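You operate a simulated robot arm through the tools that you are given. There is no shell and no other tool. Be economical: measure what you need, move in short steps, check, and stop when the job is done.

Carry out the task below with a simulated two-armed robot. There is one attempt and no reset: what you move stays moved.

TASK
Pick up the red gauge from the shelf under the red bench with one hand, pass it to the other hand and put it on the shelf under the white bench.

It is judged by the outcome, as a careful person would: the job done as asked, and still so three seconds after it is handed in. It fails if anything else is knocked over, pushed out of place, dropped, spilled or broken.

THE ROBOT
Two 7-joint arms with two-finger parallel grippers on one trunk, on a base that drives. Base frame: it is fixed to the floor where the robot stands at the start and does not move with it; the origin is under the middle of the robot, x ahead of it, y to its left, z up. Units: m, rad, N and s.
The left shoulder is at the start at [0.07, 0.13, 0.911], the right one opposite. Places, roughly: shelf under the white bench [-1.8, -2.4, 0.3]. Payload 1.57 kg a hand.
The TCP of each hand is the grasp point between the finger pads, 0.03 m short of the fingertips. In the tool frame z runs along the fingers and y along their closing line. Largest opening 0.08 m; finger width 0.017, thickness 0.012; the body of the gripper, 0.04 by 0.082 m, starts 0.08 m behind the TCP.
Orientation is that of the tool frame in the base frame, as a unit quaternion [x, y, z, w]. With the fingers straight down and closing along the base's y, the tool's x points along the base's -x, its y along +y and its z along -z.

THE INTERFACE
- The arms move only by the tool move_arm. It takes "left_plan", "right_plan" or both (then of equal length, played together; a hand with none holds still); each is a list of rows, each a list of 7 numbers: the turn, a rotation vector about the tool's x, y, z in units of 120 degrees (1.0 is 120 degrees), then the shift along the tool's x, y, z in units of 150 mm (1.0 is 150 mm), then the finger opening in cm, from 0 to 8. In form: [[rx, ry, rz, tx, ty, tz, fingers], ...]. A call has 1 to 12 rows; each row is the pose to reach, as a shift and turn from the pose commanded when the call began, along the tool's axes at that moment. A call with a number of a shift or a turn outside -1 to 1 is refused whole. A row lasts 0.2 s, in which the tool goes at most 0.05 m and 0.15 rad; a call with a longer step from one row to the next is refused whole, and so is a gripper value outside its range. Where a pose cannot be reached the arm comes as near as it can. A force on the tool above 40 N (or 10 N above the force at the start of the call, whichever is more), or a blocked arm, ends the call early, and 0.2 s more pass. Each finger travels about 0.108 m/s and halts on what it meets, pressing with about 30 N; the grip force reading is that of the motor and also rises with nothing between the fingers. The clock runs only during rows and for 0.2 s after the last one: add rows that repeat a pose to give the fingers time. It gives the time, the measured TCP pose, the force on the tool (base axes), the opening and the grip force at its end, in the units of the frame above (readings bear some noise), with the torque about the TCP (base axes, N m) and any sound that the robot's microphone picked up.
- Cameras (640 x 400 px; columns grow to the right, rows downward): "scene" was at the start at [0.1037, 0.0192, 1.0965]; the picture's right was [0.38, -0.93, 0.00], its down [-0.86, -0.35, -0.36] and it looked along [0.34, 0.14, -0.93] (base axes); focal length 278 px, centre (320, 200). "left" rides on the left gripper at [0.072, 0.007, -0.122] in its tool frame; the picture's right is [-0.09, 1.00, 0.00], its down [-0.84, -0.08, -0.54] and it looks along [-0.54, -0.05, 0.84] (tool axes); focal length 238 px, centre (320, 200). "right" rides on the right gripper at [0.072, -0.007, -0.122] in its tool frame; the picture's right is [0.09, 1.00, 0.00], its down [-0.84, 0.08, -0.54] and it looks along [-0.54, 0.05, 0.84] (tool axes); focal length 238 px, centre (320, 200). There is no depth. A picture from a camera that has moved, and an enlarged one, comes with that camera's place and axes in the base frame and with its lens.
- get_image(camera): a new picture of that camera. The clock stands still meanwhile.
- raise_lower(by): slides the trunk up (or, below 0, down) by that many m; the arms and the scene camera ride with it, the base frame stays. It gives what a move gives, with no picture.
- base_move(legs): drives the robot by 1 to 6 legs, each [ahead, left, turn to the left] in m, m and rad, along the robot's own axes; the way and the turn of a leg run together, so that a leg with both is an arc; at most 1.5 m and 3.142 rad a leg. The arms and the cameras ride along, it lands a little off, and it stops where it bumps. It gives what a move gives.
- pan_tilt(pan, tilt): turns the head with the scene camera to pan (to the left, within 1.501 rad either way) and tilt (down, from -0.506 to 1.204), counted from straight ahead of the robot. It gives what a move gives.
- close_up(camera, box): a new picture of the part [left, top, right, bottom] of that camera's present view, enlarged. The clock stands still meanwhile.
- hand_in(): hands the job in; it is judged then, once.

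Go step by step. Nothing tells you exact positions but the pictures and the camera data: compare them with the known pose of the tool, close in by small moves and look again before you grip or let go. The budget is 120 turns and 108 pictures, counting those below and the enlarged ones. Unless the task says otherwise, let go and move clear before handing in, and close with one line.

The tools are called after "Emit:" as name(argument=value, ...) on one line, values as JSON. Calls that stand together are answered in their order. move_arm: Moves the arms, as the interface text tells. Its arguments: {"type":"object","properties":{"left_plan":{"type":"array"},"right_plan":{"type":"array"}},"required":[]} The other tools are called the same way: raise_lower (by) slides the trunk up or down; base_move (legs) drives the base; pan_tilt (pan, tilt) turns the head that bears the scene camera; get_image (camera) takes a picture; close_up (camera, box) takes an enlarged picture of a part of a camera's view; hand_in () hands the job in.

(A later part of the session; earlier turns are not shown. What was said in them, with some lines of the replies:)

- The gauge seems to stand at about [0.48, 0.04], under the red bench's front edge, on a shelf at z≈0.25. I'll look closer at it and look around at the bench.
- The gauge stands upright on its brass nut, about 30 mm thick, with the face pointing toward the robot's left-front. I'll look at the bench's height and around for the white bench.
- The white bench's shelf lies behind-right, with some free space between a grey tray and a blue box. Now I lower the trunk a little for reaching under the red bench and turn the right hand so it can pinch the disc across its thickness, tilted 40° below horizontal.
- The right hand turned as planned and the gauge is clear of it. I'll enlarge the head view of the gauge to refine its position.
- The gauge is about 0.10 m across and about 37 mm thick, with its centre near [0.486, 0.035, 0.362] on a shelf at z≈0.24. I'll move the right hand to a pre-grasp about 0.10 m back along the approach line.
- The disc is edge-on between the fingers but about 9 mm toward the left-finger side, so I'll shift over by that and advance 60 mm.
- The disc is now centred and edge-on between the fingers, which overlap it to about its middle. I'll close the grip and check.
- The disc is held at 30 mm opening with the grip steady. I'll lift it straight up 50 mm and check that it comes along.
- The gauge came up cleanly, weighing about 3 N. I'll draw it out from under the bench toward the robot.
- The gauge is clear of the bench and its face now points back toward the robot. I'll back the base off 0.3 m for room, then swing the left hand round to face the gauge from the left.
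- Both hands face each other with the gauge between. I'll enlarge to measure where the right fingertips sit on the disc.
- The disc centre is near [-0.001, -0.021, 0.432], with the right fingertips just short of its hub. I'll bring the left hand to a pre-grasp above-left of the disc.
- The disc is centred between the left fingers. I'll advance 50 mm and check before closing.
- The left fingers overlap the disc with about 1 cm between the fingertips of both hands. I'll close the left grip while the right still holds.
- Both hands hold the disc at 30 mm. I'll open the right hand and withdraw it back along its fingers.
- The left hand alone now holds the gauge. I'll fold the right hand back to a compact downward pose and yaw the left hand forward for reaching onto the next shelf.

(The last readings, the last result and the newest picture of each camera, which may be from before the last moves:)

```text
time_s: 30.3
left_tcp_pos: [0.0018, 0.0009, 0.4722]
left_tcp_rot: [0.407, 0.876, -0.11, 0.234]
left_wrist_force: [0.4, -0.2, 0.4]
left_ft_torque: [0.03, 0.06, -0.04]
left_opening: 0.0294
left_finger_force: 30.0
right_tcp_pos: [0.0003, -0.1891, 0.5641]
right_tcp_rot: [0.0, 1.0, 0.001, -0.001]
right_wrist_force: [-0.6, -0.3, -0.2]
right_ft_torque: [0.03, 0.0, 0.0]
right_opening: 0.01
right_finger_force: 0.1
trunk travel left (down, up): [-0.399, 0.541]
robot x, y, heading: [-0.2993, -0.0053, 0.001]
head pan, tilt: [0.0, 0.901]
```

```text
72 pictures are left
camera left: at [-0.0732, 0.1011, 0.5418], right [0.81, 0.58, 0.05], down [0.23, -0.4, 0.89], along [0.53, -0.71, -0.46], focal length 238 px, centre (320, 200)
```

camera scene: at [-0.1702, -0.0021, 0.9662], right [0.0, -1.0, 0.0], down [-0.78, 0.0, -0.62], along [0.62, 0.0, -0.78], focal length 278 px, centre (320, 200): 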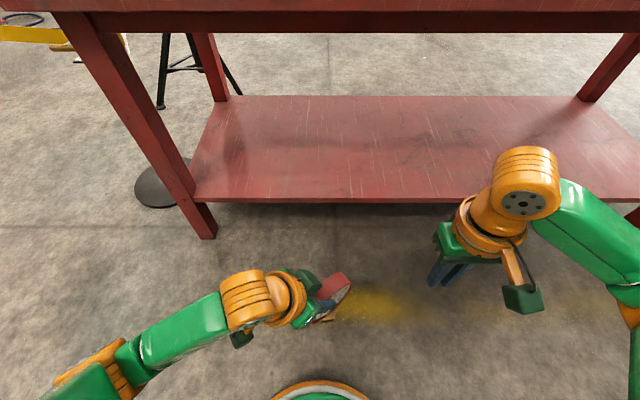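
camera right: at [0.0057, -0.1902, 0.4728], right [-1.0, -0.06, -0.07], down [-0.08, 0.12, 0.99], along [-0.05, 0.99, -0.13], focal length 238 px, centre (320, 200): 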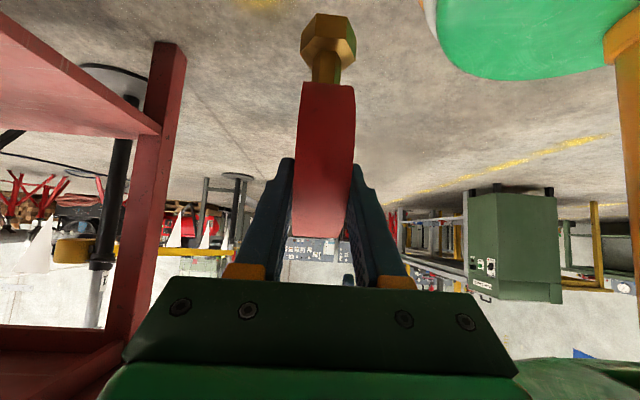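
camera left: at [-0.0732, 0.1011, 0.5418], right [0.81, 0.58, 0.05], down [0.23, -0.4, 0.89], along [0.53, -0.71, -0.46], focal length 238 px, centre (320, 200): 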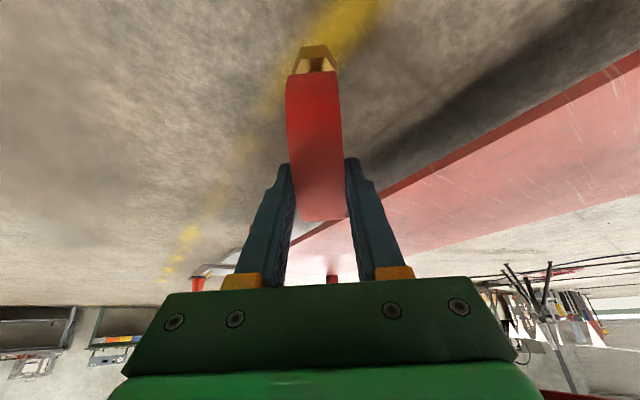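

The white bench's front runs along x≈-1.5 with free shelf space near y≈-2.4. I'll back away, turn right and drive half the way, then look.

Emit:
base_move(legs=[[-0.2, 0, 0], [0, 0, -1.571], [1.2, 0, 0]])

Emit:
pan_tilt(pan=-0.7, tilt=0.4)

Emit:
get_image(camera="scene")

```text
time_s: 41.5
left_tcp_pos: [-0.5184, -1.5147, 0.4708]
left_tcp_rot: [0.909, 0.326, -0.244, 0.087]
left_wrist_force: [-0.6, -0.1, 0.1]
left_ft_torque: [0.06, -0.06, -0.02]
left_opening: 0.0295
left_finger_force: 30.1
right_tcp_pos: [-0.7078, -1.5097, 0.5647]
right_tcp_rot: [0.711, 0.703, 0.001, 0.0]
right_wrist_force: [0.0, 1.0, -0.4]
right_ft_torque: [0.01, 0.03, 0.02]
right_opening: 0.0098
right_finger_force: 0.1
trunk travel left (down, up): [-0.399, 0.541]
robot x, y, heading: [-0.5168, -1.2165, -1.584]
head pan, tilt: [0.0, 0.901]
```

```text
time_s: 42.6
left_tcp_pos: [-0.5181, -1.5138, 0.4713]
left_tcp_rot: [0.909, 0.325, -0.244, 0.087]
left_wrist_force: [0.4, -0.3, 0.5]
left_ft_torque: [0.05, -0.05, 0.01]
left_opening: 0.0296
left_finger_force: 29.5
right_tcp_pos: [-0.7083, -1.5099, 0.5644]
right_tcp_rot: [0.712, 0.702, 0.001, 0.0]
right_wrist_force: [0.5, 0.5, -0.5]
right_ft_torque: [0.02, -0.01, -0.01]
right_opening: 0.0099
right_finger_force: 0.0
trunk travel left (down, up): [-0.399, 0.541]
robot x, y, heading: [-0.5167, -1.2175, -1.581]
head pan, tilt: [-0.7, 0.4]
```

```text
71 pictures are left
camera scene: at [-0.5757, -1.3377, 1.0092], right [-0.76, 0.65, 0.0], down [0.25, 0.3, -0.92], along [-0.6, -0.7, -0.39], focal length 278 px, centre (320, 200)
```

scene: 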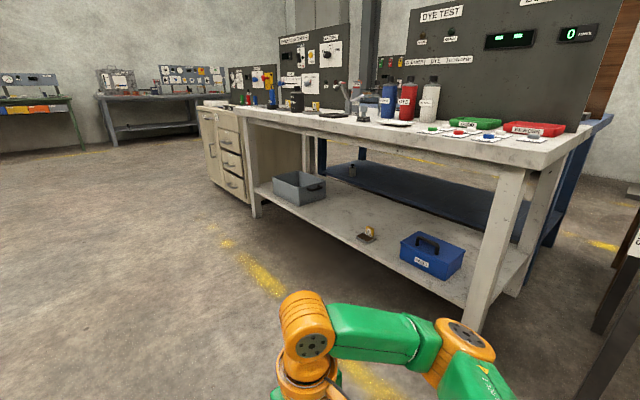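

The shelf's front edge is at x≈-1.47, z≈0.29, with free space around y≈-2.35 between the tray and the brass item. I'll drive on, turn to face the bench and stop well short to look.

Emit:
base_move(legs=[[1.13, 0, 0], [0, 0, -1.558], [0.2, 0, 0]])

Emit:
raise_lower(by=0.06)

Emit:
pan_tilt(pan=0.0, tilt=0.6)

Emit:
get_image(camera="scene")

```text
time_s: 53.3
left_tcp_pos: [-1.0257, -2.3553, 0.4711]
left_tcp_rot: [0.877, -0.404, -0.235, -0.107]
left_wrist_force: [-0.3, -0.2, 0.7]
left_ft_torque: [-0.07, -0.04, -0.01]
left_opening: 0.0297
left_finger_force: 29.8
right_tcp_pos: [-1.0255, -2.166, 0.5644]
right_tcp_rot: [1.0, 0.002, 0.001, 0.0]
right_wrist_force: [1.1, 0.2, -0.5]
right_ft_torque: [0.0, -0.01, 0.03]
right_opening: 0.01
right_finger_force: 0.0
trunk travel left (down, up): [-0.399, 0.541]
robot x, y, heading: [-0.7265, -2.354, -3.133]
head pan, tilt: [-0.7, 0.4]
```

```text
time_s: 54.3
left_tcp_pos: [-1.0236, -2.3552, 0.5312]
left_tcp_rot: [0.877, -0.405, -0.235, -0.108]
left_wrist_force: [-0.1, -0.4, -3.9]
left_ft_torque: [-0.06, -0.06, 0.01]
left_opening: 0.0292
left_finger_force: 29.9
right_tcp_pos: [-1.0252, -2.1653, 0.6244]
right_tcp_rot: [1.0, 0.003, 0.001, 0.0]
right_wrist_force: [0.3, 0.0, 0.0]
right_ft_torque: [0.01, 0.0, 0.0]
right_opening: 0.0098
right_finger_force: 0.0
trunk travel left (down, up): [-0.459, 0.481]
robot x, y, heading: [-0.7259, -2.3527, -3.138]
head pan, tilt: [-0.7, 0.4]
```

```text
time_s: 55.4
left_tcp_pos: [-1.0247, -2.3555, 0.5313]
left_tcp_rot: [0.877, -0.405, -0.235, -0.108]
left_wrist_force: [0.0, -0.3, -3.1]
left_ft_torque: [-0.06, -0.03, -0.02]
left_opening: 0.0298
left_finger_force: 30.0
right_tcp_pos: [-1.0243, -2.165, 0.6247]
right_tcp_rot: [1.0, 0.002, 0.0, 0.001]
right_wrist_force: [0.0, -0.2, 0.1]
right_ft_torque: [0.01, 0.0, 0.02]
right_opening: 0.01
right_finger_force: 0.0
trunk travel left (down, up): [-0.459, 0.481]
robot x, y, heading: [-0.7267, -2.353, -3.137]
head pan, tilt: [0.0, 0.6]
```

```text
70 pictures are left
camera scene: at [-0.8629, -2.3546, 1.051], right [-0.01, 1.0, 0.0], down [0.57, 0.0, -0.82], along [-0.82, -0.01, -0.57], focal length 278 px, centre (320, 200)
```

scene: 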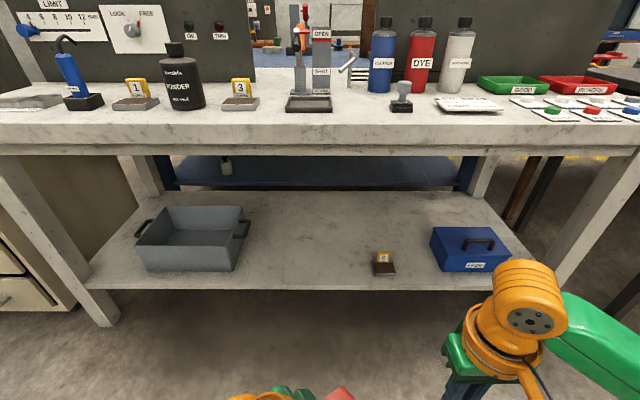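

The free spot is between the tray and the number stand, around y≈-2.39. I'll pull the right hand back, lower a little to keep the wrist under the bench top, and drive closer partway with a small shift left.

Emit:
move_arm(right_plan=[[0, 0, 0, 0.167, 0, 0, 1], [0, 0, 0, 0.333, 0, 0, 1], [0, 0, 0, 0.5, 0, 0, 1], [0, 0, 0, 0.667, 0, 0, 1], [0, 0, 0, 0.667, 0, 0, 1]])

Emit:
raise_lower(by=-0.035)

Emit:
base_move(legs=[[0.15, 0.05, 0]])

Emit:
pan_tilt(pan=0.0, tilt=0.85)

Emit:
get_image(camera="scene")

Emit:
get_image(camera="left")

Emit:
get_image(camera="right")

```text
time_s: 56.6
left_tcp_pos: [-1.0238, -2.3545, 0.5309]
left_tcp_rot: [0.877, -0.404, -0.236, -0.109]
left_wrist_force: [0.0, -0.4, -3.0]
left_ft_torque: [-0.07, -0.05, 0.02]
left_opening: 0.0296
left_finger_force: 29.7
right_tcp_pos: [-0.9708, -2.1637, 0.6265]
right_tcp_rot: [1.0, 0.003, 0.0, -0.001]
right_wrist_force: [0.6, 0.2, 0.9]
right_ft_torque: [0.02, -0.01, 0.0]
right_opening: 0.0097
right_finger_force: 0.1
right hand out of reach, approached as far as the arm can: row 3, 4, 5
trunk travel left (down, up): [-0.459, 0.481]
robot x, y, heading: [-0.7289, -2.3513, -3.137]
head pan, tilt: [0.0, 0.6]
```

```text
time_s: 57.4
left_tcp_pos: [-1.0241, -2.3553, 0.4961]
left_tcp_rot: [0.877, -0.405, -0.235, -0.108]
left_wrist_force: [-0.1, 0.5, -3.6]
left_ft_torque: [-0.08, -0.04, 0.02]
left_opening: 0.0299
left_finger_force: 29.9
right_tcp_pos: [-0.9697, -2.1639, 0.5902]
right_tcp_rot: [1.0, 0.003, 0.001, 0.0]
right_wrist_force: [0.6, -0.8, -1.3]
right_ft_torque: [0.05, 0.01, -0.01]
right_opening: 0.0101
right_finger_force: 0.1
trunk travel left (down, up): [-0.424, 0.516]
robot x, y, heading: [-0.7257, -2.3515, -3.133]
head pan, tilt: [0.0, 0.6]
```

```text
time_s: 58.8
left_tcp_pos: [-1.1749, -2.406, 0.4969]
left_tcp_rot: [0.877, -0.406, -0.234, -0.11]
left_wrist_force: [-0.2, -0.6, -4.3]
left_ft_torque: [-0.05, -0.03, 0.01]
left_opening: 0.0293
left_finger_force: 30.3
right_tcp_pos: [-1.1181, -2.2144, 0.5898]
right_tcp_rot: [1.0, 0.003, 0.001, 0.0]
right_wrist_force: [-0.4, 0.9, 0.5]
right_ft_torque: [0.01, 0.0, 0.01]
right_opening: 0.0098
right_finger_force: 0.1
trunk travel left (down, up): [-0.424, 0.516]
robot x, y, heading: [-0.8743, -2.4025, -3.136]
head pan, tilt: [0.0, 0.6]
```

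```text
time_s: 59.6
left_tcp_pos: [-1.1739, -2.4056, 0.4962]
left_tcp_rot: [0.877, -0.405, -0.235, -0.109]
left_wrist_force: [-0.1, 0.1, -3.3]
left_ft_torque: [-0.05, -0.06, 0.0]
left_opening: 0.0297
left_finger_force: 30.4
right_tcp_pos: [-1.1184, -2.2159, 0.5907]
right_tcp_rot: [1.0, 0.003, 0.0, 0.0]
right_wrist_force: [0.3, 0.8, -0.4]
right_ft_torque: [0.02, -0.05, -0.02]
right_opening: 0.0099
right_finger_force: 0.1
trunk travel left (down, up): [-0.424, 0.516]
robot x, y, heading: [-0.8759, -2.4055, -3.139]
head pan, tilt: [0.0, 0.85]
```

```text
69 pictures are left
camera scene: at [-1.0019, -2.4057, 0.9952], right [-0.01, 1.0, 0.0], down [0.75, 0.0, -0.66], along [-0.66, 0.0, -0.75], focal length 278 px, centre (320, 200)
```

scene: 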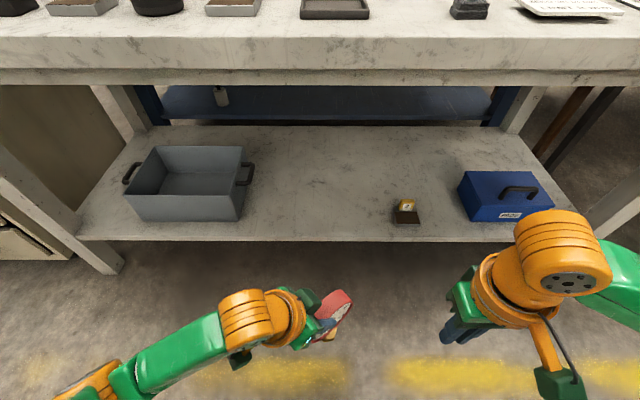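

```text
68 pictures are left
camera left: at [-1.0988, -2.5029, 0.5668], right [-0.81, -0.58, 0.05], down [-0.24, 0.4, 0.89], along [-0.54, 0.71, -0.46], focal length 238 px, centre (320, 200)
```

left: 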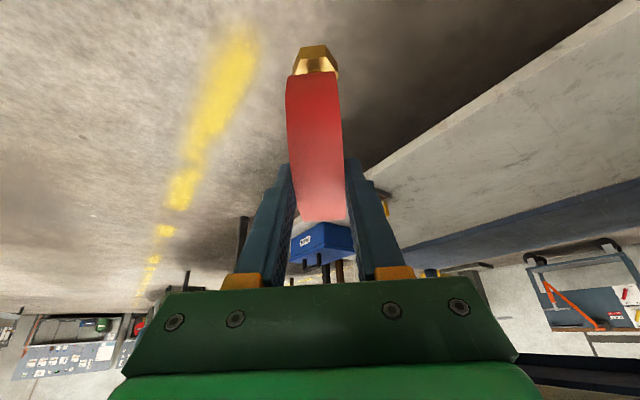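

```text
67 pictures are left
camera right: at [-1.0482, -2.209, 0.7131], right [0.1, -1.0, 0.0], down [-0.84, -0.08, 0.54], along [-0.54, -0.05, -0.84], focal length 238 px, centre (320, 200)
```

right: 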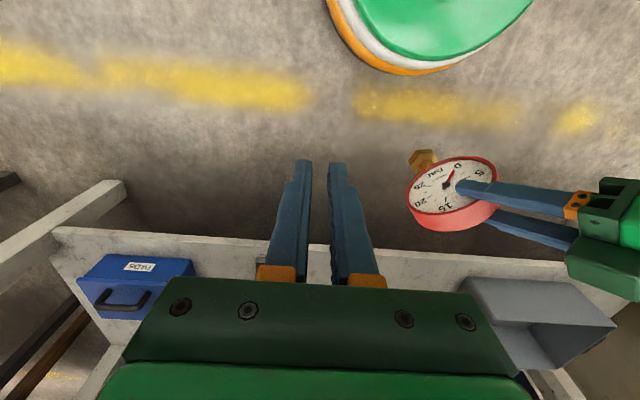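

Shelf top is at z≈0.29 and its front edge at x≈-1.457; the gauge's bottom is ~4–5 cm above it. I'll drive 0.2 m closer.

Emit:
base_move(legs=[[0.2, 0, 0]])

Emit:
get_image(camera="scene")

Emit:
get_image(camera="right")

```text
time_s: 61.2
left_tcp_pos: [-1.3751, -2.4058, 0.4961]
left_tcp_rot: [0.876, -0.407, -0.234, -0.11]
left_wrist_force: [-0.3, 1.2, -2.9]
left_ft_torque: [-0.05, 0.0, 0.0]
left_opening: 0.0296
left_finger_force: 29.7
right_tcp_pos: [-1.3191, -2.2159, 0.5912]
right_tcp_rot: [1.0, 0.001, 0.002, 0.0]
right_wrist_force: [0.7, 0.9, 0.1]
right_ft_torque: [0.01, -0.01, -0.02]
right_opening: 0.0099
right_finger_force: 0.0
trunk travel left (down, up): [-0.424, 0.516]
robot x, y, heading: [-1.0749, -2.4053, -3.136]
head pan, tilt: [0.0, 0.85]
```

```text
66 pictures are left
camera scene: at [-1.2033, -2.4063, 0.995], right [0.0, 1.0, 0.0], down [0.75, 0.0, -0.66], along [-0.66, 0.0, -0.75], focal length 278 px, centre (320, 200)
```

scene: 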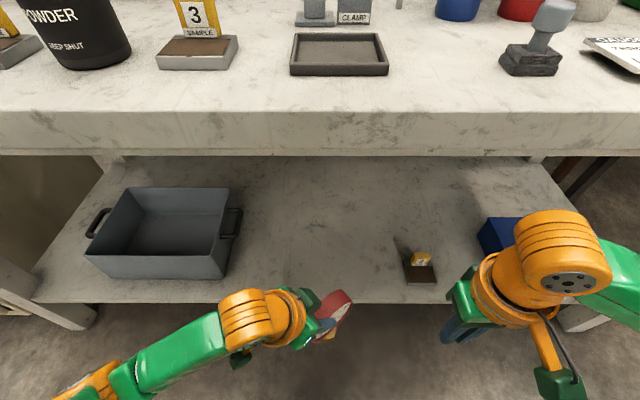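

```text
65 pictures are left
camera right: at [-1.2489, -2.2094, 0.7131], right [0.09, -1.0, 0.0], down [-0.84, -0.08, 0.54], along [-0.54, -0.05, -0.84], focal length 238 px, centre (320, 200)
```

right: 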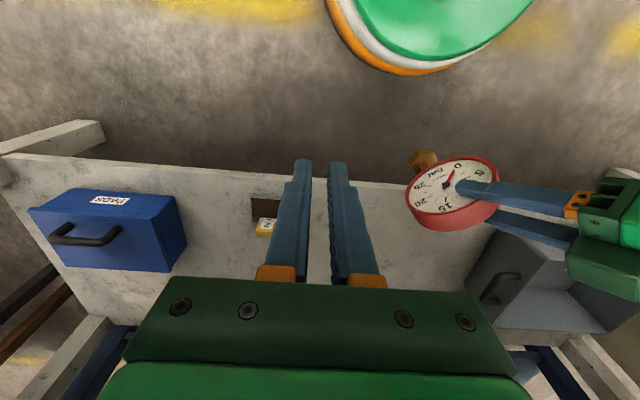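

Spacing looks good: number stand and tray both well clear. I'll extend the left hand 0.14 m forward over the shelf.

Emit:
move_arm(left_plan=[[0, 0, 0, -0.087, 0.119, 0.05, 0], [0, 0, 0, -0.173, 0.238, 0.1, 0], [0, 0, 0, -0.26, 0.358, 0.15, 0], [0, 0, 0, -0.347, 0.477, 0.2, 0], [0, 0, 0, -0.433, 0.596, 0.25, 0], [0, 0, 0, -0.52, 0.715, 0.3, 0], [0, 0, 0, -0.52, 0.715, 0.3, 0]])

Emit:
get_image(camera="scene")

Emit:
get_image(camera="right")

Emit:
get_image(camera="left")

```text
time_s: 62.8
left_tcp_pos: [-1.5155, -2.4065, 0.4951]
left_tcp_rot: [0.876, -0.407, -0.234, -0.11]
left_wrist_force: [-0.3, 0.1, -3.9]
left_ft_torque: [-0.06, -0.03, -0.01]
left_opening: 0.0296
left_finger_force: 30.0
right_tcp_pos: [-1.3193, -2.2158, 0.5893]
right_tcp_rot: [1.0, 0.001, 0.001, 0.001]
right_wrist_force: [-0.2, -0.4, -0.8]
right_ft_torque: [-0.02, 0.0, -0.04]
right_opening: 0.0102
right_finger_force: 0.1
trunk travel left (down, up): [-0.424, 0.516]
robot x, y, heading: [-1.0706, -2.4037, -3.139]
head pan, tilt: [0.0, 0.85]
```

```text
64 pictures are left
camera scene: at [-1.203, -2.4063, 0.9951], right [0.0, 1.0, 0.0], down [0.75, 0.0, -0.66], along [-0.66, 0.0, -0.75], focal length 278 px, centre (320, 200)
```

scene: 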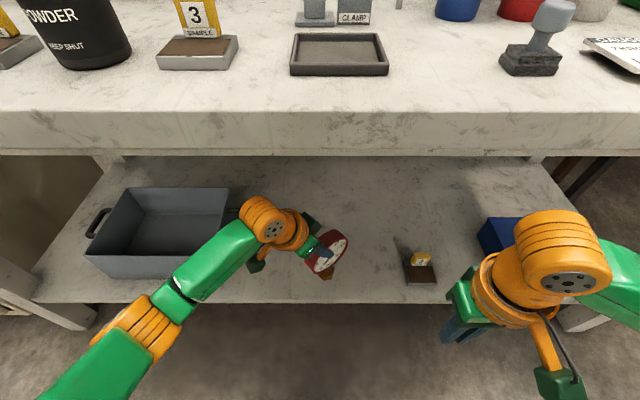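

```text
63 pictures are left
camera right: at [-1.2487, -2.2094, 0.7131], right [0.09, -1.0, 0.0], down [-0.84, -0.08, 0.54], along [-0.54, -0.05, -0.84], focal length 238 px, centre (320, 200)
```

right: 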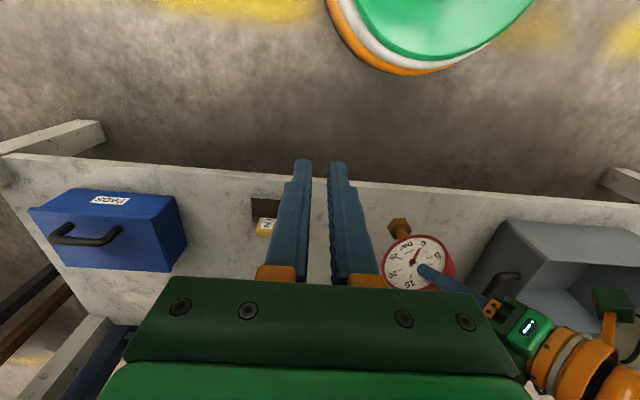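

```text
62 pictures are left
camera left: at [-1.4401, -2.5035, 0.566], right [-0.81, -0.58, 0.05], down [-0.23, 0.4, 0.89], along [-0.53, 0.71, -0.46], focal length 238 px, centre (320, 200)
```

left: 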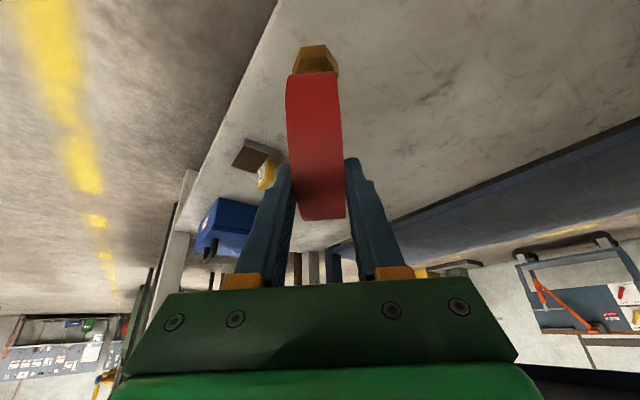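

The gauge hangs upright over the free spot, nothing near. I'll lower 30 mm and look from the right hand's camera.

Emit:
move_arm(left_plan=[[0, 0, 0, 0.033, 0, 0.058, 0], [0, 0, 0, 0.067, 0, 0.115, 0], [0, 0, 0, 0.1, 0, 0.173, 0], [0, 0, 0, 0.1, 0, 0.173, 0]])

Emit:
close_up(camera="right", box=[350, 180, 510, 290])

Emit:
close_up(camera="left", box=[240, 10, 400, 130])

```text
time_s: 63.8
left_tcp_pos: [-1.5155, -2.4066, 0.4658]
left_tcp_rot: [0.876, -0.406, -0.234, -0.109]
left_wrist_force: [0.4, 0.3, -3.8]
left_ft_torque: [-0.05, -0.05, 0.03]
left_opening: 0.0295
left_finger_force: 29.8
right_tcp_pos: [-1.3197, -2.2154, 0.5905]
right_tcp_rot: [1.0, 0.002, 0.001, 0.0]
right_wrist_force: [0.6, -0.7, -0.6]
right_ft_torque: [0.0, -0.02, -0.02]
right_opening: 0.0097
right_finger_force: 0.1
trunk travel left (down, up): [-0.424, 0.516]
robot x, y, heading: [-1.0754, -2.4049, -3.136]
head pan, tilt: [0.0, 0.85]
```

```text
3.64 times, centred on (430, 235) of right
camera zoom: at [-1.2488, -2.2094, 0.7131], right [0.09, -1.0, 0.0], down [-0.84, -0.08, 0.54], along [-0.54, -0.05, -0.84], focal length 867 px, centre (-80, 73)
```

zoom: 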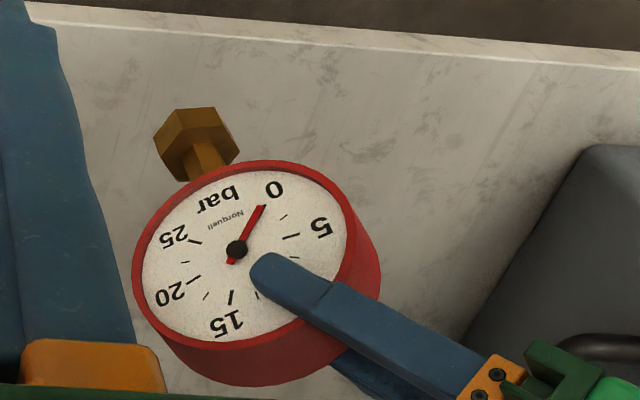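

```text
3.33 times, centred on (320, 70) of left
camera zoom: at [-1.4408, -2.5041, 0.5366], right [-0.81, -0.58, 0.05], down [-0.23, 0.4, 0.89], along [-0.53, 0.71, -0.46], focal length 794 px, centre (320, 633)
```

zoom: 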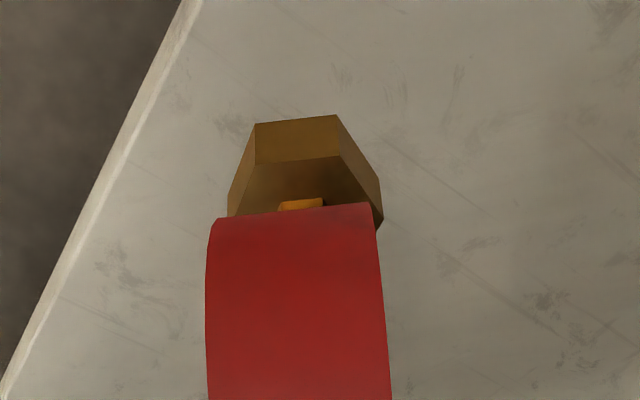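

The gauge looks upright. I'll lower in small steps, watching the vertical force for contact.

Emit:
move_arm(left_plan=[[0, 0, 0, 0.013, 0, 0.023, 0], [0, 0, 0, 0.027, 0, 0.046, 0], [0, 0, 0, 0.027, 0, 0.046, 0]])

Emit:
close_up(camera="right", box=[350, 180, 510, 290])

```text
time_s: 64.6
left_tcp_pos: [-1.5157, -2.4065, 0.458]
left_tcp_rot: [0.876, -0.407, -0.234, -0.109]
left_wrist_force: [0.3, 0.4, -3.3]
left_ft_torque: [-0.07, -0.04, 0.02]
left_opening: 0.0296
left_finger_force: 29.2
right_tcp_pos: [-1.3199, -2.2153, 0.5913]
right_tcp_rot: [1.0, 0.001, 0.001, -0.001]
right_wrist_force: [0.3, 0.2, -0.1]
right_ft_torque: [-0.02, 0.0, 0.01]
right_opening: 0.0101
right_finger_force: 0.1
trunk travel left (down, up): [-0.424, 0.516]
robot x, y, heading: [-1.074, -2.401, -3.14]
head pan, tilt: [0.0, 0.85]
```

```text
3.64 times, centred on (430, 235) of right
camera zoom: at [-1.2488, -2.2094, 0.7131], right [0.09, -1.0, 0.0], down [-0.84, -0.08, 0.54], along [-0.54, -0.05, -0.84], focal length 867 px, centre (-80, 73)
```

zoom: 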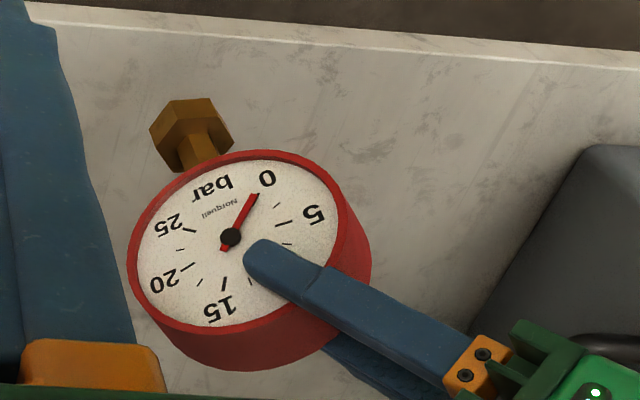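

Emit:
move_arm(left_plan=[[0, 0, 0, 0.01, 0, 0.017, 0], [0, 0, 0, 0.02, 0, 0.035, 0], [0, 0, 0, 0.02, 0, 0.035, 0]])

```text
time_s: 65.4
left_tcp_pos: [-1.5152, -2.4068, 0.452]
left_tcp_rot: [0.876, -0.407, -0.234, -0.109]
left_wrist_force: [0.6, -0.6, -4.0]
left_ft_torque: [-0.08, -0.05, 0.01]
left_opening: 0.0298
left_finger_force: 29.8
right_tcp_pos: [-1.3201, -2.2142, 0.5914]
right_tcp_rot: [1.0, 0.001, 0.001, 0.0]
right_wrist_force: [-0.4, 0.6, 0.5]
right_ft_torque: [0.01, -0.05, 0.04]
right_opening: 0.0101
right_finger_force: 0.0
trunk travel left (down, up): [-0.424, 0.516]
robot x, y, heading: [-1.0787, -2.401, -3.135]
head pan, tilt: [0.0, 0.85]
```

No contact yet at TCP z 0.452; I continue down in small steps.

Emit:
move_arm(left_plan=[[0, 0, 0, 0.01, 0, 0.017, 0], [0, 0, 0, 0.02, 0, 0.035, 0], [0, 0, 0, 0.02, 0, 0.035, 0]])

Emit:
close_up(camera="left", box=[240, 10, 400, 130])

Emit:
close_up(camera="scene", box=[260, 200, 440, 320])

```text
time_s: 66.2
left_tcp_pos: [-1.5164, -2.4056, 0.4457]
left_tcp_rot: [0.877, -0.406, -0.234, -0.109]
left_wrist_force: [0.9, 0.0, -4.4]
left_ft_torque: [-0.05, -0.08, 0.0]
left_opening: 0.0297
left_finger_force: 29.9
right_tcp_pos: [-1.3187, -2.2149, 0.5904]
right_tcp_rot: [1.0, 0.0, 0.001, 0.0]
right_wrist_force: [-0.4, 0.8, 0.5]
right_ft_torque: [-0.03, 0.0, 0.01]
right_opening: 0.0099
right_finger_force: 0.2
trunk travel left (down, up): [-0.424, 0.516]
robot x, y, heading: [-1.0748, -2.4058, -3.136]
head pan, tilt: [0.0, 0.85]
```

```text
3.33 times, centred on (320, 70) of left
camera zoom: at [-1.4413, -2.5036, 0.5164], right [-0.81, -0.58, 0.05], down [-0.24, 0.4, 0.89], along [-0.53, 0.71, -0.46], focal length 794 px, centre (320, 633)
```

zoom: 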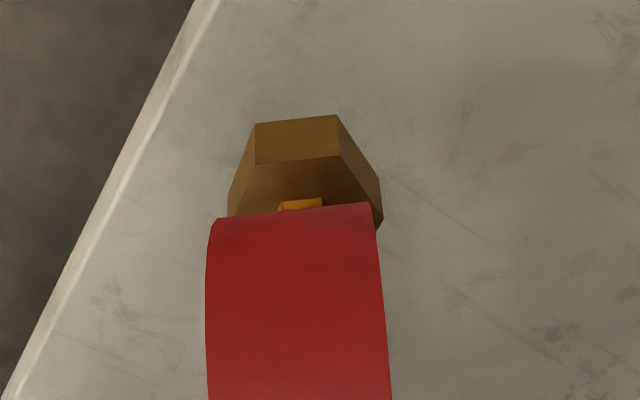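

```text
3.33 times, centred on (350, 260) of scene
camera zoom: at [-1.2031, -2.4063, 0.9951], right [0.0, 1.0, 0.0], down [0.75, 0.0, -0.66], along [-0.66, 0.0, -0.75], focal length 925 px, centre (220, 0)
```

zoom: 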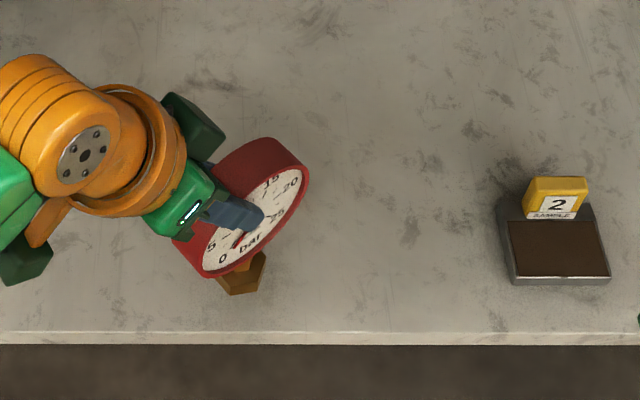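

Emit:
move_arm(left_plan=[[0, 0, 0, 0.01, 0, 0.017, 0], [0, 0, 0, 0.02, 0, 0.035, 0], [0, 0, 0, 0.02, 0, 0.035, 0]])

Emit:
close_up(camera="right", box=[350, 160, 510, 270])

```text
time_s: 67.0
left_tcp_pos: [-1.5161, -2.4064, 0.4404]
left_tcp_rot: [0.876, -0.407, -0.234, -0.109]
left_wrist_force: [-0.2, -0.4, -4.2]
left_ft_torque: [-0.02, -0.04, 0.01]
left_opening: 0.0297
left_finger_force: 29.9
right_tcp_pos: [-1.3207, -2.2147, 0.5896]
right_tcp_rot: [1.0, 0.001, 0.002, 0.0]
right_wrist_force: [0.2, -0.5, -0.1]
right_ft_torque: [-0.01, 0.02, -0.05]
right_opening: 0.0097
right_finger_force: 0.0
trunk travel left (down, up): [-0.424, 0.516]
robot x, y, heading: [-1.0767, -2.4034, -3.134]
head pan, tilt: [0.0, 0.85]
```

```text
3.64 times, centred on (430, 215) of right
camera zoom: at [-1.2488, -2.2094, 0.7131], right [0.09, -1.0, 0.0], down [-0.84, -0.08, 0.54], along [-0.54, -0.05, -0.84], focal length 867 px, centre (-80, 146)
```

zoom: 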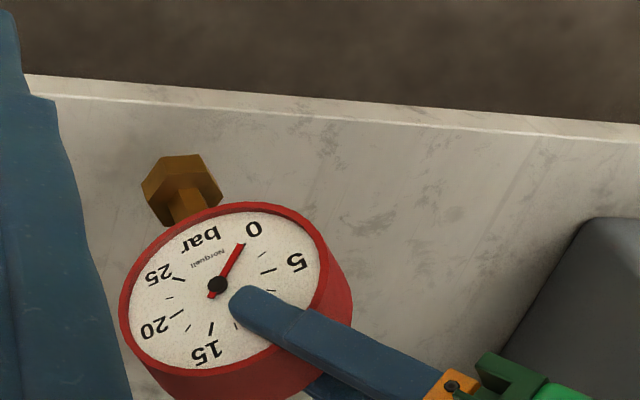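

Emit:
move_arm(left_plan=[[0, 0, 0, 0.01, 0, 0.017, 0], [0, 0, 0, 0.02, 0, 0.035, 0], [0, 0, 0, 0.02, 0, 0.035, 0]])

```text
time_s: 67.8
left_tcp_pos: [-1.5163, -2.4053, 0.4341]
left_tcp_rot: [0.877, -0.406, -0.234, -0.109]
left_wrist_force: [-0.1, 0.9, -2.6]
left_ft_torque: [-0.05, -0.07, 0.02]
left_opening: 0.0297
left_finger_force: 30.1
right_tcp_pos: [-1.3206, -2.215, 0.5905]
right_tcp_rot: [1.0, 0.001, 0.001, 0.0]
right_wrist_force: [0.1, 0.2, 0.0]
right_ft_torque: [-0.03, -0.01, -0.02]
right_opening: 0.0101
right_finger_force: 0.0
trunk travel left (down, up): [-0.424, 0.516]
robot x, y, heading: [-1.0753, -2.4046, -3.142]
head pan, tilt: [0.0, 0.85]
```

Emit:
move_arm(left_plan=[[0, 0, 0, 0.01, 0, 0.017, 0], [0, 0, 0, 0.02, 0, 0.035, 0], [0, 0, 0, 0.02, 0, 0.035, 0]])

Emit:
close_up(camera="right", box=[350, 160, 510, 270])

Emit:
close_up(camera="scene", box=[280, 220, 400, 310])

```text
time_s: 68.6
left_tcp_pos: [-1.5154, -2.4054, 0.4274]
left_tcp_rot: [0.876, -0.406, -0.234, -0.109]
left_wrist_force: [0.1, 0.0, -3.8]
left_ft_torque: [-0.06, -0.04, -0.01]
left_opening: 0.0297
left_finger_force: 29.5
right_tcp_pos: [-1.3186, -2.2162, 0.59]
right_tcp_rot: [1.0, 0.002, 0.0, 0.0]
right_wrist_force: [-0.4, -0.5, 0.8]
right_ft_torque: [0.01, -0.02, -0.02]
right_opening: 0.0101
right_finger_force: 0.1
trunk travel left (down, up): [-0.424, 0.516]
robot x, y, heading: [-1.0751, -2.4059, -3.144]
head pan, tilt: [0.0, 0.85]
```

```text
3.64 times, centred on (430, 215) of right
camera zoom: at [-1.2488, -2.2094, 0.7131], right [0.09, -1.0, 0.0], down [-0.84, -0.08, 0.54], along [-0.54, -0.05, -0.84], focal length 867 px, centre (-80, 146)
```

zoom: 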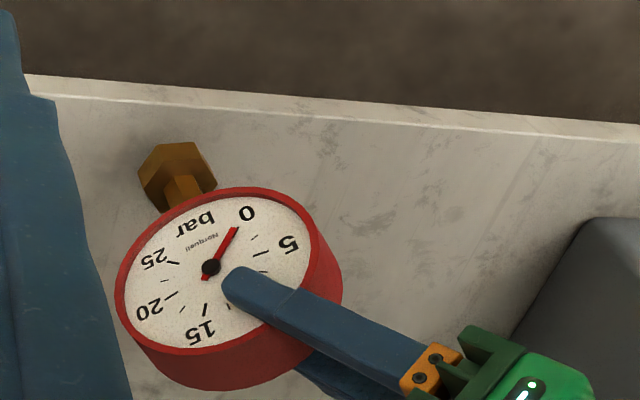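

```text
4.44 times, centred on (340, 265) of scene
camera zoom: at [-1.2031, -2.4062, 0.9951], right [0.0, 1.0, 0.0], down [0.75, 0.0, -0.66], along [-0.66, 0.0, -0.75], focal length 1234 px, centre (231, -89)
```

zoom: 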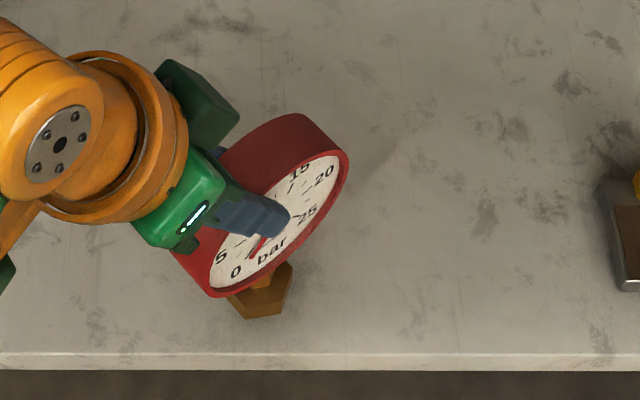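

The shelf is lower than I thought (≈0.245) and its edge nearer to the gauge, so I'll first push 50 mm deeper, still in the air, then continue down.

Emit:
move_arm(left_plan=[[0, 0, 0, -0.062, 0.085, 0.036, 0], [0, 0, 0, -0.124, 0.17, 0.071, 0], [0, 0, 0, -0.186, 0.255, 0.107, 0], [0, 0, 0, -0.186, 0.255, 0.107, 0]])

Emit:
move_arm(left_plan=[[0, 0, 0, 0.01, 0, 0.017, 0], [0, 0, 0, 0.02, 0, 0.035, 0], [0, 0, 0, 0.02, 0, 0.035, 0]])

Emit:
get_image(camera="scene")

Emit:
get_image(camera="right")

```text
time_s: 69.6
left_tcp_pos: [-1.5666, -2.4049, 0.428]
left_tcp_rot: [0.876, -0.407, -0.235, -0.11]
left_wrist_force: [-0.7, -0.4, -3.9]
left_ft_torque: [-0.09, -0.06, 0.01]
left_opening: 0.0295
left_finger_force: 30.0
right_tcp_pos: [-1.3197, -2.2164, 0.5902]
right_tcp_rot: [1.0, 0.002, 0.001, 0.001]
right_wrist_force: [0.2, 0.0, -0.5]
right_ft_torque: [0.0, 0.01, -0.02]
right_opening: 0.0098
right_finger_force: 0.2
trunk travel left (down, up): [-0.424, 0.516]
robot x, y, heading: [-1.0778, -2.4022, -3.138]
head pan, tilt: [0.0, 0.85]
```

```text
time_s: 70.4
left_tcp_pos: [-1.5647, -2.4058, 0.4218]
left_tcp_rot: [0.876, -0.407, -0.234, -0.109]
left_wrist_force: [-0.4, 0.3, -2.6]
left_ft_torque: [-0.05, -0.08, 0.02]
left_opening: 0.0295
left_finger_force: 30.0
right_tcp_pos: [-1.3194, -2.2151, 0.5914]
right_tcp_rot: [1.0, 0.001, 0.0, 0.0]
right_wrist_force: [1.2, 0.2, -0.2]
right_ft_torque: [0.01, -0.01, 0.0]
right_opening: 0.01
right_finger_force: 0.0
trunk travel left (down, up): [-0.424, 0.516]
robot x, y, heading: [-1.0773, -2.4041, -3.136]
head pan, tilt: [0.0, 0.85]
```

```text
53 pictures are left
camera scene: at [-1.2032, -2.4062, 0.9951], right [0.0, 1.0, 0.0], down [0.75, 0.0, -0.66], along [-0.66, 0.0, -0.75], focal length 278 px, centre (320, 200)
```

scene: 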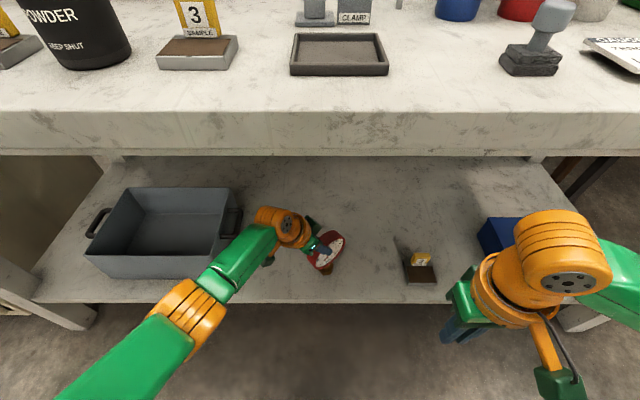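

```text
52 pictures are left
camera right: at [-1.2488, -2.2094, 0.7131], right [0.09, -1.0, 0.0], down [-0.84, -0.08, 0.54], along [-0.54, -0.05, -0.84], focal length 238 px, centre (320, 200)
```

right: 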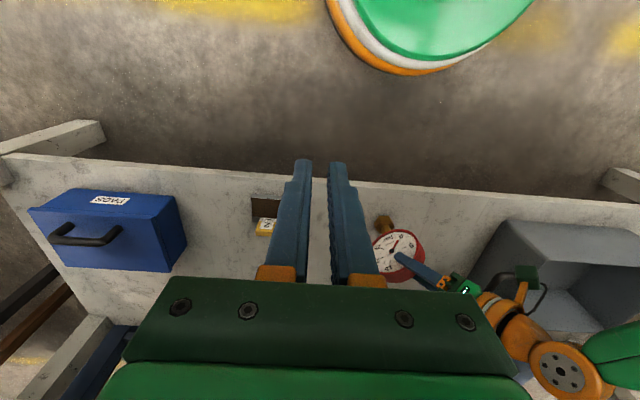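

Well placed and clear. I continue down until contact.

Emit:
move_arm(left_plan=[[0, 0, 0, 0.01, 0, 0.017, 0], [0, 0, 0, 0.02, 0, 0.035, 0], [0, 0, 0, 0.02, 0, 0.035, 0]])

Emit:
close_up(camera="left", box=[240, 10, 400, 130])

Emit:
close_up(camera="scene", box=[280, 220, 400, 310])

```text
time_s: 71.2
left_tcp_pos: [-1.5641, -2.4065, 0.4147]
left_tcp_rot: [0.876, -0.406, -0.234, -0.109]
left_wrist_force: [0.5, 1.1, -3.6]
left_ft_torque: [-0.08, -0.05, -0.01]
left_opening: 0.0296
left_finger_force: 30.3
right_tcp_pos: [-1.3194, -2.2158, 0.5902]
right_tcp_rot: [1.0, 0.001, 0.001, 0.0]
right_wrist_force: [-0.6, 0.2, 0.2]
right_ft_torque: [-0.04, 0.01, -0.03]
right_opening: 0.0099
right_finger_force: 0.0
trunk travel left (down, up): [-0.424, 0.516]
robot x, y, heading: [-1.0748, -2.4073, -3.14]
head pan, tilt: [0.0, 0.85]
```

```text
3.33 times, centred on (320, 70) of left
camera zoom: at [-1.4901, -2.5031, 0.4858], right [-0.81, -0.58, 0.04], down [-0.24, 0.4, 0.89], along [-0.53, 0.71, -0.46], focal length 794 px, centre (320, 633)
```

zoom: 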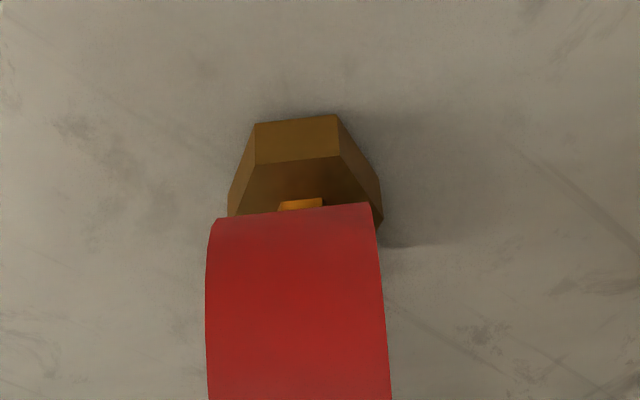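

```text
4.44 times, centred on (340, 265) of scene
camera zoom: at [-1.2032, -2.4062, 0.9951], right [0.0, 1.0, 0.0], down [0.75, 0.0, -0.66], along [-0.66, 0.0, -0.75], focal length 1234 px, centre (231, -89)
```

zoom: 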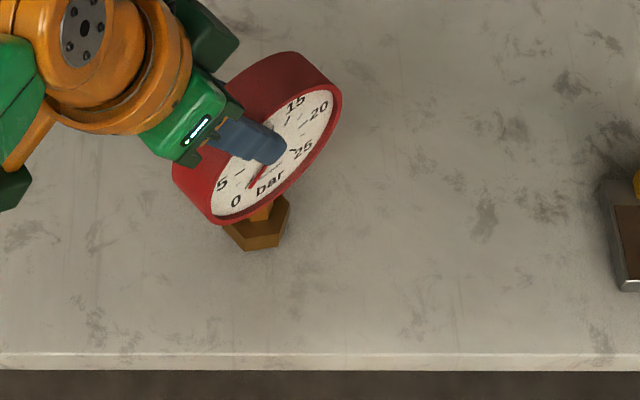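

A contact shadow is closing in at the nut; a few more millimetres.

Emit:
move_arm(left_plan=[[0, 0, 0, 0.005, 0, 0.009, 0], [0, 0, 0, 0.01, 0, 0.017, 0], [0, 0, 0, 0.01, 0, 0.017, 0]])

Emit:
close_up(camera="left", box=[240, 10, 400, 130])

```text
time_s: 72.0
left_tcp_pos: [-1.5656, -2.406, 0.4119]
left_tcp_rot: [0.876, -0.406, -0.234, -0.108]
left_wrist_force: [-0.1, 0.2, -3.1]
left_ft_torque: [-0.03, -0.03, 0.01]
left_opening: 0.0297
left_finger_force: 29.5
right_tcp_pos: [-1.3197, -2.215, 0.5911]
right_tcp_rot: [1.0, 0.002, 0.001, 0.001]
right_wrist_force: [-0.7, -1.1, -0.3]
right_ft_torque: [0.01, 0.01, 0.01]
right_opening: 0.0101
right_finger_force: 0.0
trunk travel left (down, up): [-0.424, 0.516]
robot x, y, heading: [-1.0744, -2.4076, -3.138]
head pan, tilt: [0.0, 0.85]
```

```text
3.33 times, centred on (320, 70) of left
camera zoom: at [-1.4902, -2.5032, 0.4828], right [-0.81, -0.58, 0.05], down [-0.23, 0.4, 0.89], along [-0.53, 0.71, -0.46], focal length 794 px, centre (320, 633)
```

zoom: 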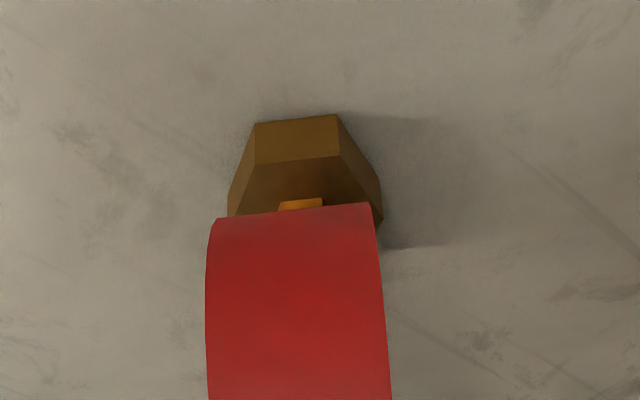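

Emit:
move_arm(left_plan=[[0, 0, 0, 0.005, 0, 0.009, 0], [0, 0, 0, 0.01, 0, 0.017, 0], [0, 0, 0, 0.01, 0, 0.017, 0]])

```text
time_s: 72.8
left_tcp_pos: [-1.5653, -2.4061, 0.4099]
left_tcp_rot: [0.876, -0.407, -0.236, -0.109]
left_wrist_force: [1.8, 1.0, 5.9]
left_ft_torque: [0.3, -0.14, -0.03]
left_opening: 0.0297
left_finger_force: 30.2
right_tcp_pos: [-1.3194, -2.2145, 0.5911]
right_tcp_rot: [1.0, 0.001, 0.0, 0.0]
right_wrist_force: [0.5, 0.1, -0.2]
right_ft_torque: [0.02, 0.02, 0.01]
right_opening: 0.01
right_finger_force: 0.1
trunk travel left (down, up): [-0.424, 0.516]
robot x, y, heading: [-1.0751, -2.4026, -3.134]
head pan, tilt: [0.0, 0.85]
```

The nut touched down (force rose to +6 N). I'll back off 1 mm of pressure by opening gradually and check that it stands.

Emit:
move_arm(left_plan=[[0, 0, 0, 0, 0, 0, 3.4], [0, 0, 0, 0, 0, 0, 4], [0, 0, 0, 0, 0, 0, 5], [0, 0, 0, 0, 0, 0, 6], [0, 0, 0, 0, 0, 0, 7], [0, 0, 0, 0, 0, 0, 7]])

Emit:
get_image(camera="left")

Emit:
close_up(camera="scene", box=[260, 200, 400, 300])

```text
time_s: 74.2
left_tcp_pos: [-1.5656, -2.4052, 0.4093]
left_tcp_rot: [0.876, -0.407, -0.235, -0.11]
left_wrist_force: [0.2, 0.3, -0.6]
left_ft_torque: [0.01, -0.02, 0.02]
left_opening: 0.07
left_finger_force: 0.0
right_tcp_pos: [-1.319, -2.2152, 0.5901]
right_tcp_rot: [1.0, 0.001, 0.001, 0.0]
right_wrist_force: [0.4, -0.6, -0.5]
right_ft_torque: [0.01, -0.01, 0.03]
right_opening: 0.0101
right_finger_force: 0.0
trunk travel left (down, up): [-0.424, 0.516]
robot x, y, heading: [-1.0772, -2.4014, -3.139]
head pan, tilt: [0.0, 0.85]
```

```text
48 pictures are left
camera left: at [-1.4901, -2.5033, 0.4798], right [-0.81, -0.58, 0.05], down [-0.23, 0.4, 0.89], along [-0.53, 0.71, -0.46], focal length 238 px, centre (320, 200)
```

left: 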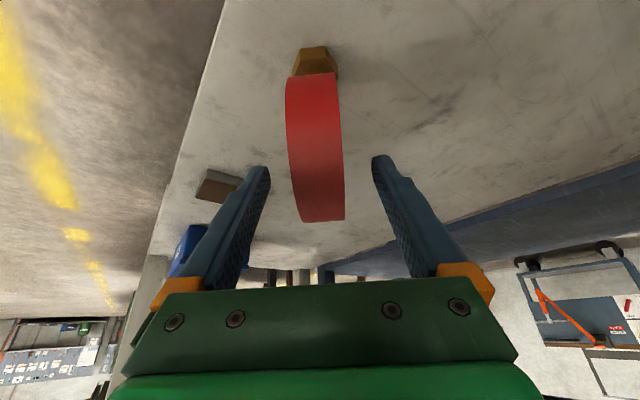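

```text
4.00 times, centred on (330, 250) of scene
camera zoom: at [-1.2025, -2.4063, 0.9952], right [0.0, 1.0, 0.0], down [0.75, 0.0, -0.66], along [-0.66, 0.0, -0.75], focal length 1110 px, centre (280, 0)
```

zoom: 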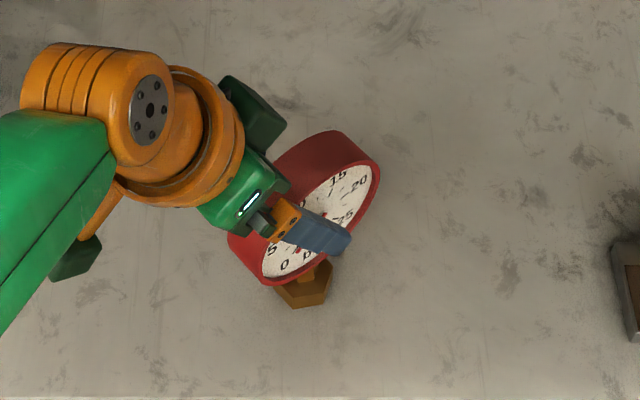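

The gauge stands by itself. I'll withdraw the fingers back along their line and check.

Emit:
move_arm(left_plan=[[0, 0, 0, 0, 0, -0.12, 7], [0, 0, 0, 0, 0, -0.26, 7], [0, 0, 0, 0, 0, -0.4, 7], [0, 0, 0, 0, 0, -0.5, 7], [0, 0, 0, 0, 0, -0.5, 7]])

Emit:
get_image(camera="scene")

Emit:
get_image(camera="left")

```text
time_s: 75.4
left_tcp_pos: [-1.5406, -2.435, 0.4747]
left_tcp_rot: [0.876, -0.407, -0.235, -0.108]
left_wrist_force: [0.8, 0.5, -0.3]
left_ft_torque: [0.01, 0.0, -0.02]
left_opening: 0.0702
left_finger_force: 0.0
right_tcp_pos: [-1.3193, -2.2155, 0.5902]
right_tcp_rot: [1.0, 0.001, 0.001, 0.0]
right_wrist_force: [-0.2, -0.1, 0.1]
right_ft_torque: [0.0, 0.04, 0.0]
right_opening: 0.01
right_finger_force: 0.0
trunk travel left (down, up): [-0.424, 0.516]
robot x, y, heading: [-1.0761, -2.4069, -3.138]
head pan, tilt: [0.0, 0.85]
```

```text
46 pictures are left
camera scene: at [-1.2025, -2.4063, 0.9952], right [0.0, 1.0, 0.0], down [0.75, 0.0, -0.66], along [-0.66, 0.0, -0.75], focal length 278 px, centre (320, 200)
```

scene: 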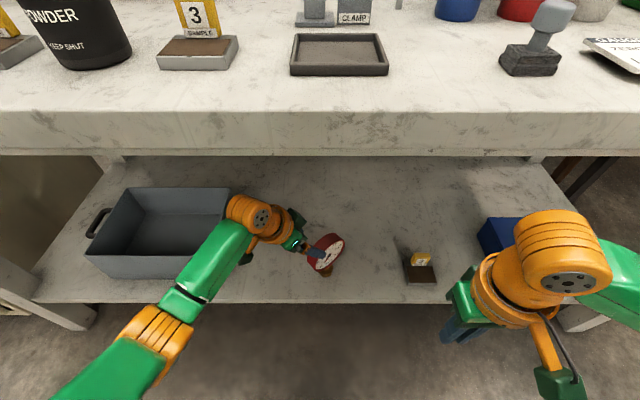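

```text
45 pictures are left
camera left: at [-1.466, -2.5322, 0.5456], right [-0.81, -0.58, 0.05], down [-0.23, 0.4, 0.89], along [-0.53, 0.71, -0.46], focal length 238 px, centre (320, 200)
```

left: 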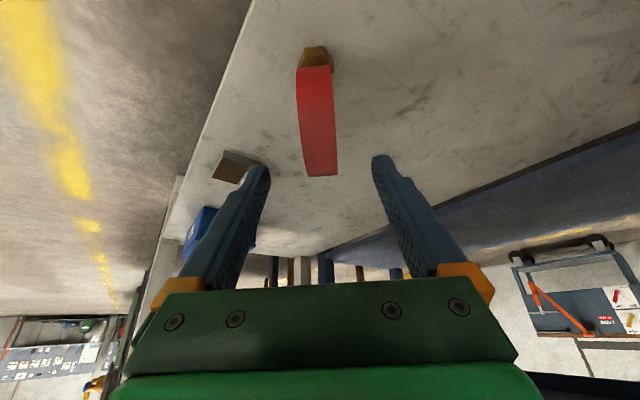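

The fingers are clear of the disc. I'll back the base straight away from the bench and verify the end state.

Emit:
base_move(legs=[[-0.4, 0, 0]])

Emit:
pan_tilt(pan=0.0, tilt=0.6)

Emit:
get_image(camera="scene")

Emit:
close_up(camera="scene", box=[200, 180, 440, 330])

```text
time_s: 77.9
left_tcp_pos: [-1.1344, -2.431, 0.4754]
left_tcp_rot: [0.874, -0.41, -0.235, -0.11]
left_wrist_force: [1.2, -0.7, 0.2]
left_ft_torque: [0.01, 0.0, -0.03]
left_opening: 0.0702
left_finger_force: 0.0
right_tcp_pos: [-0.9117, -2.2137, 0.5913]
right_tcp_rot: [1.0, -0.003, 0.0, 0.001]
right_wrist_force: [-0.2, -0.6, 0.4]
right_ft_torque: [-0.01, 0.02, 0.02]
right_opening: 0.0097
right_finger_force: 0.0
trunk travel left (down, up): [-0.424, 0.516]
robot x, y, heading: [-0.6688, -2.406, 3.137]
head pan, tilt: [0.0, 0.85]
```

```text
time_s: 78.7
left_tcp_pos: [-1.1338, -2.4311, 0.475]
left_tcp_rot: [0.874, -0.41, -0.235, -0.11]
left_wrist_force: [-0.2, 0.3, -0.2]
left_ft_torque: [0.01, -0.02, 0.01]
left_opening: 0.0698
left_finger_force: 0.0
right_tcp_pos: [-0.9115, -2.214, 0.5908]
right_tcp_rot: [1.0, -0.003, 0.001, 0.0]
right_wrist_force: [1.1, 0.2, 0.3]
right_ft_torque: [0.0, -0.02, -0.02]
right_opening: 0.0105
right_finger_force: 0.2
trunk travel left (down, up): [-0.424, 0.516]
robot x, y, heading: [-0.6736, -2.4063, 3.136]
head pan, tilt: [0.0, 0.6]
```

```text
44 pictures are left
camera scene: at [-0.8065, -2.4057, 1.016], right [0.01, 1.0, 0.0], down [0.57, 0.0, -0.82], along [-0.82, 0.0, -0.57], focal length 278 px, centre (320, 200)
```

scene: 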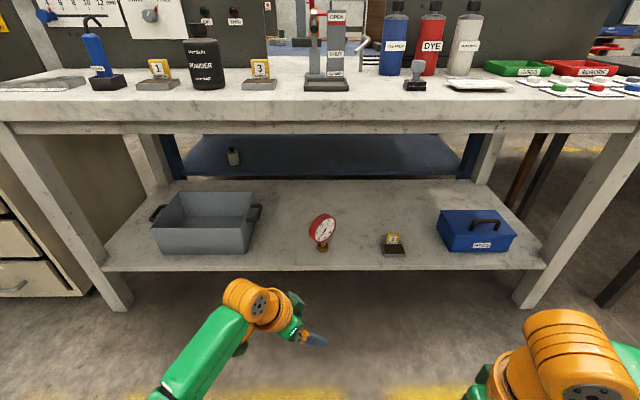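

```text
2.67 times, centred on (320, 255) of scene
camera zoom: at [-0.8065, -2.4057, 1.016], right [0.01, 1.0, 0.0], down [0.57, 0.0, -0.82], along [-0.82, 0.0, -0.57], focal length 740 px, centre (320, 53)
```

zoom: 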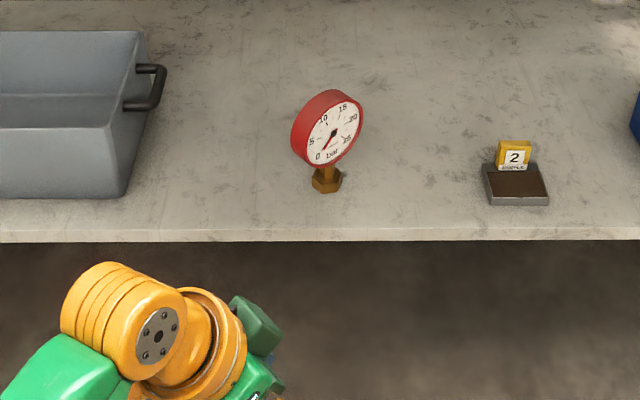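

The gauge stands upright on the white bench's shelf, the other items are undisturbed, and both hands are empty and clear. I'm handing in.

Emit:
hand_in()

```text
The job is handed in.
```

The right hand picked the red gauge off the shelf under the red bench and passed it to the left hand. It now stands upright on the shelf under the white bench, and nothing else was disturbed.
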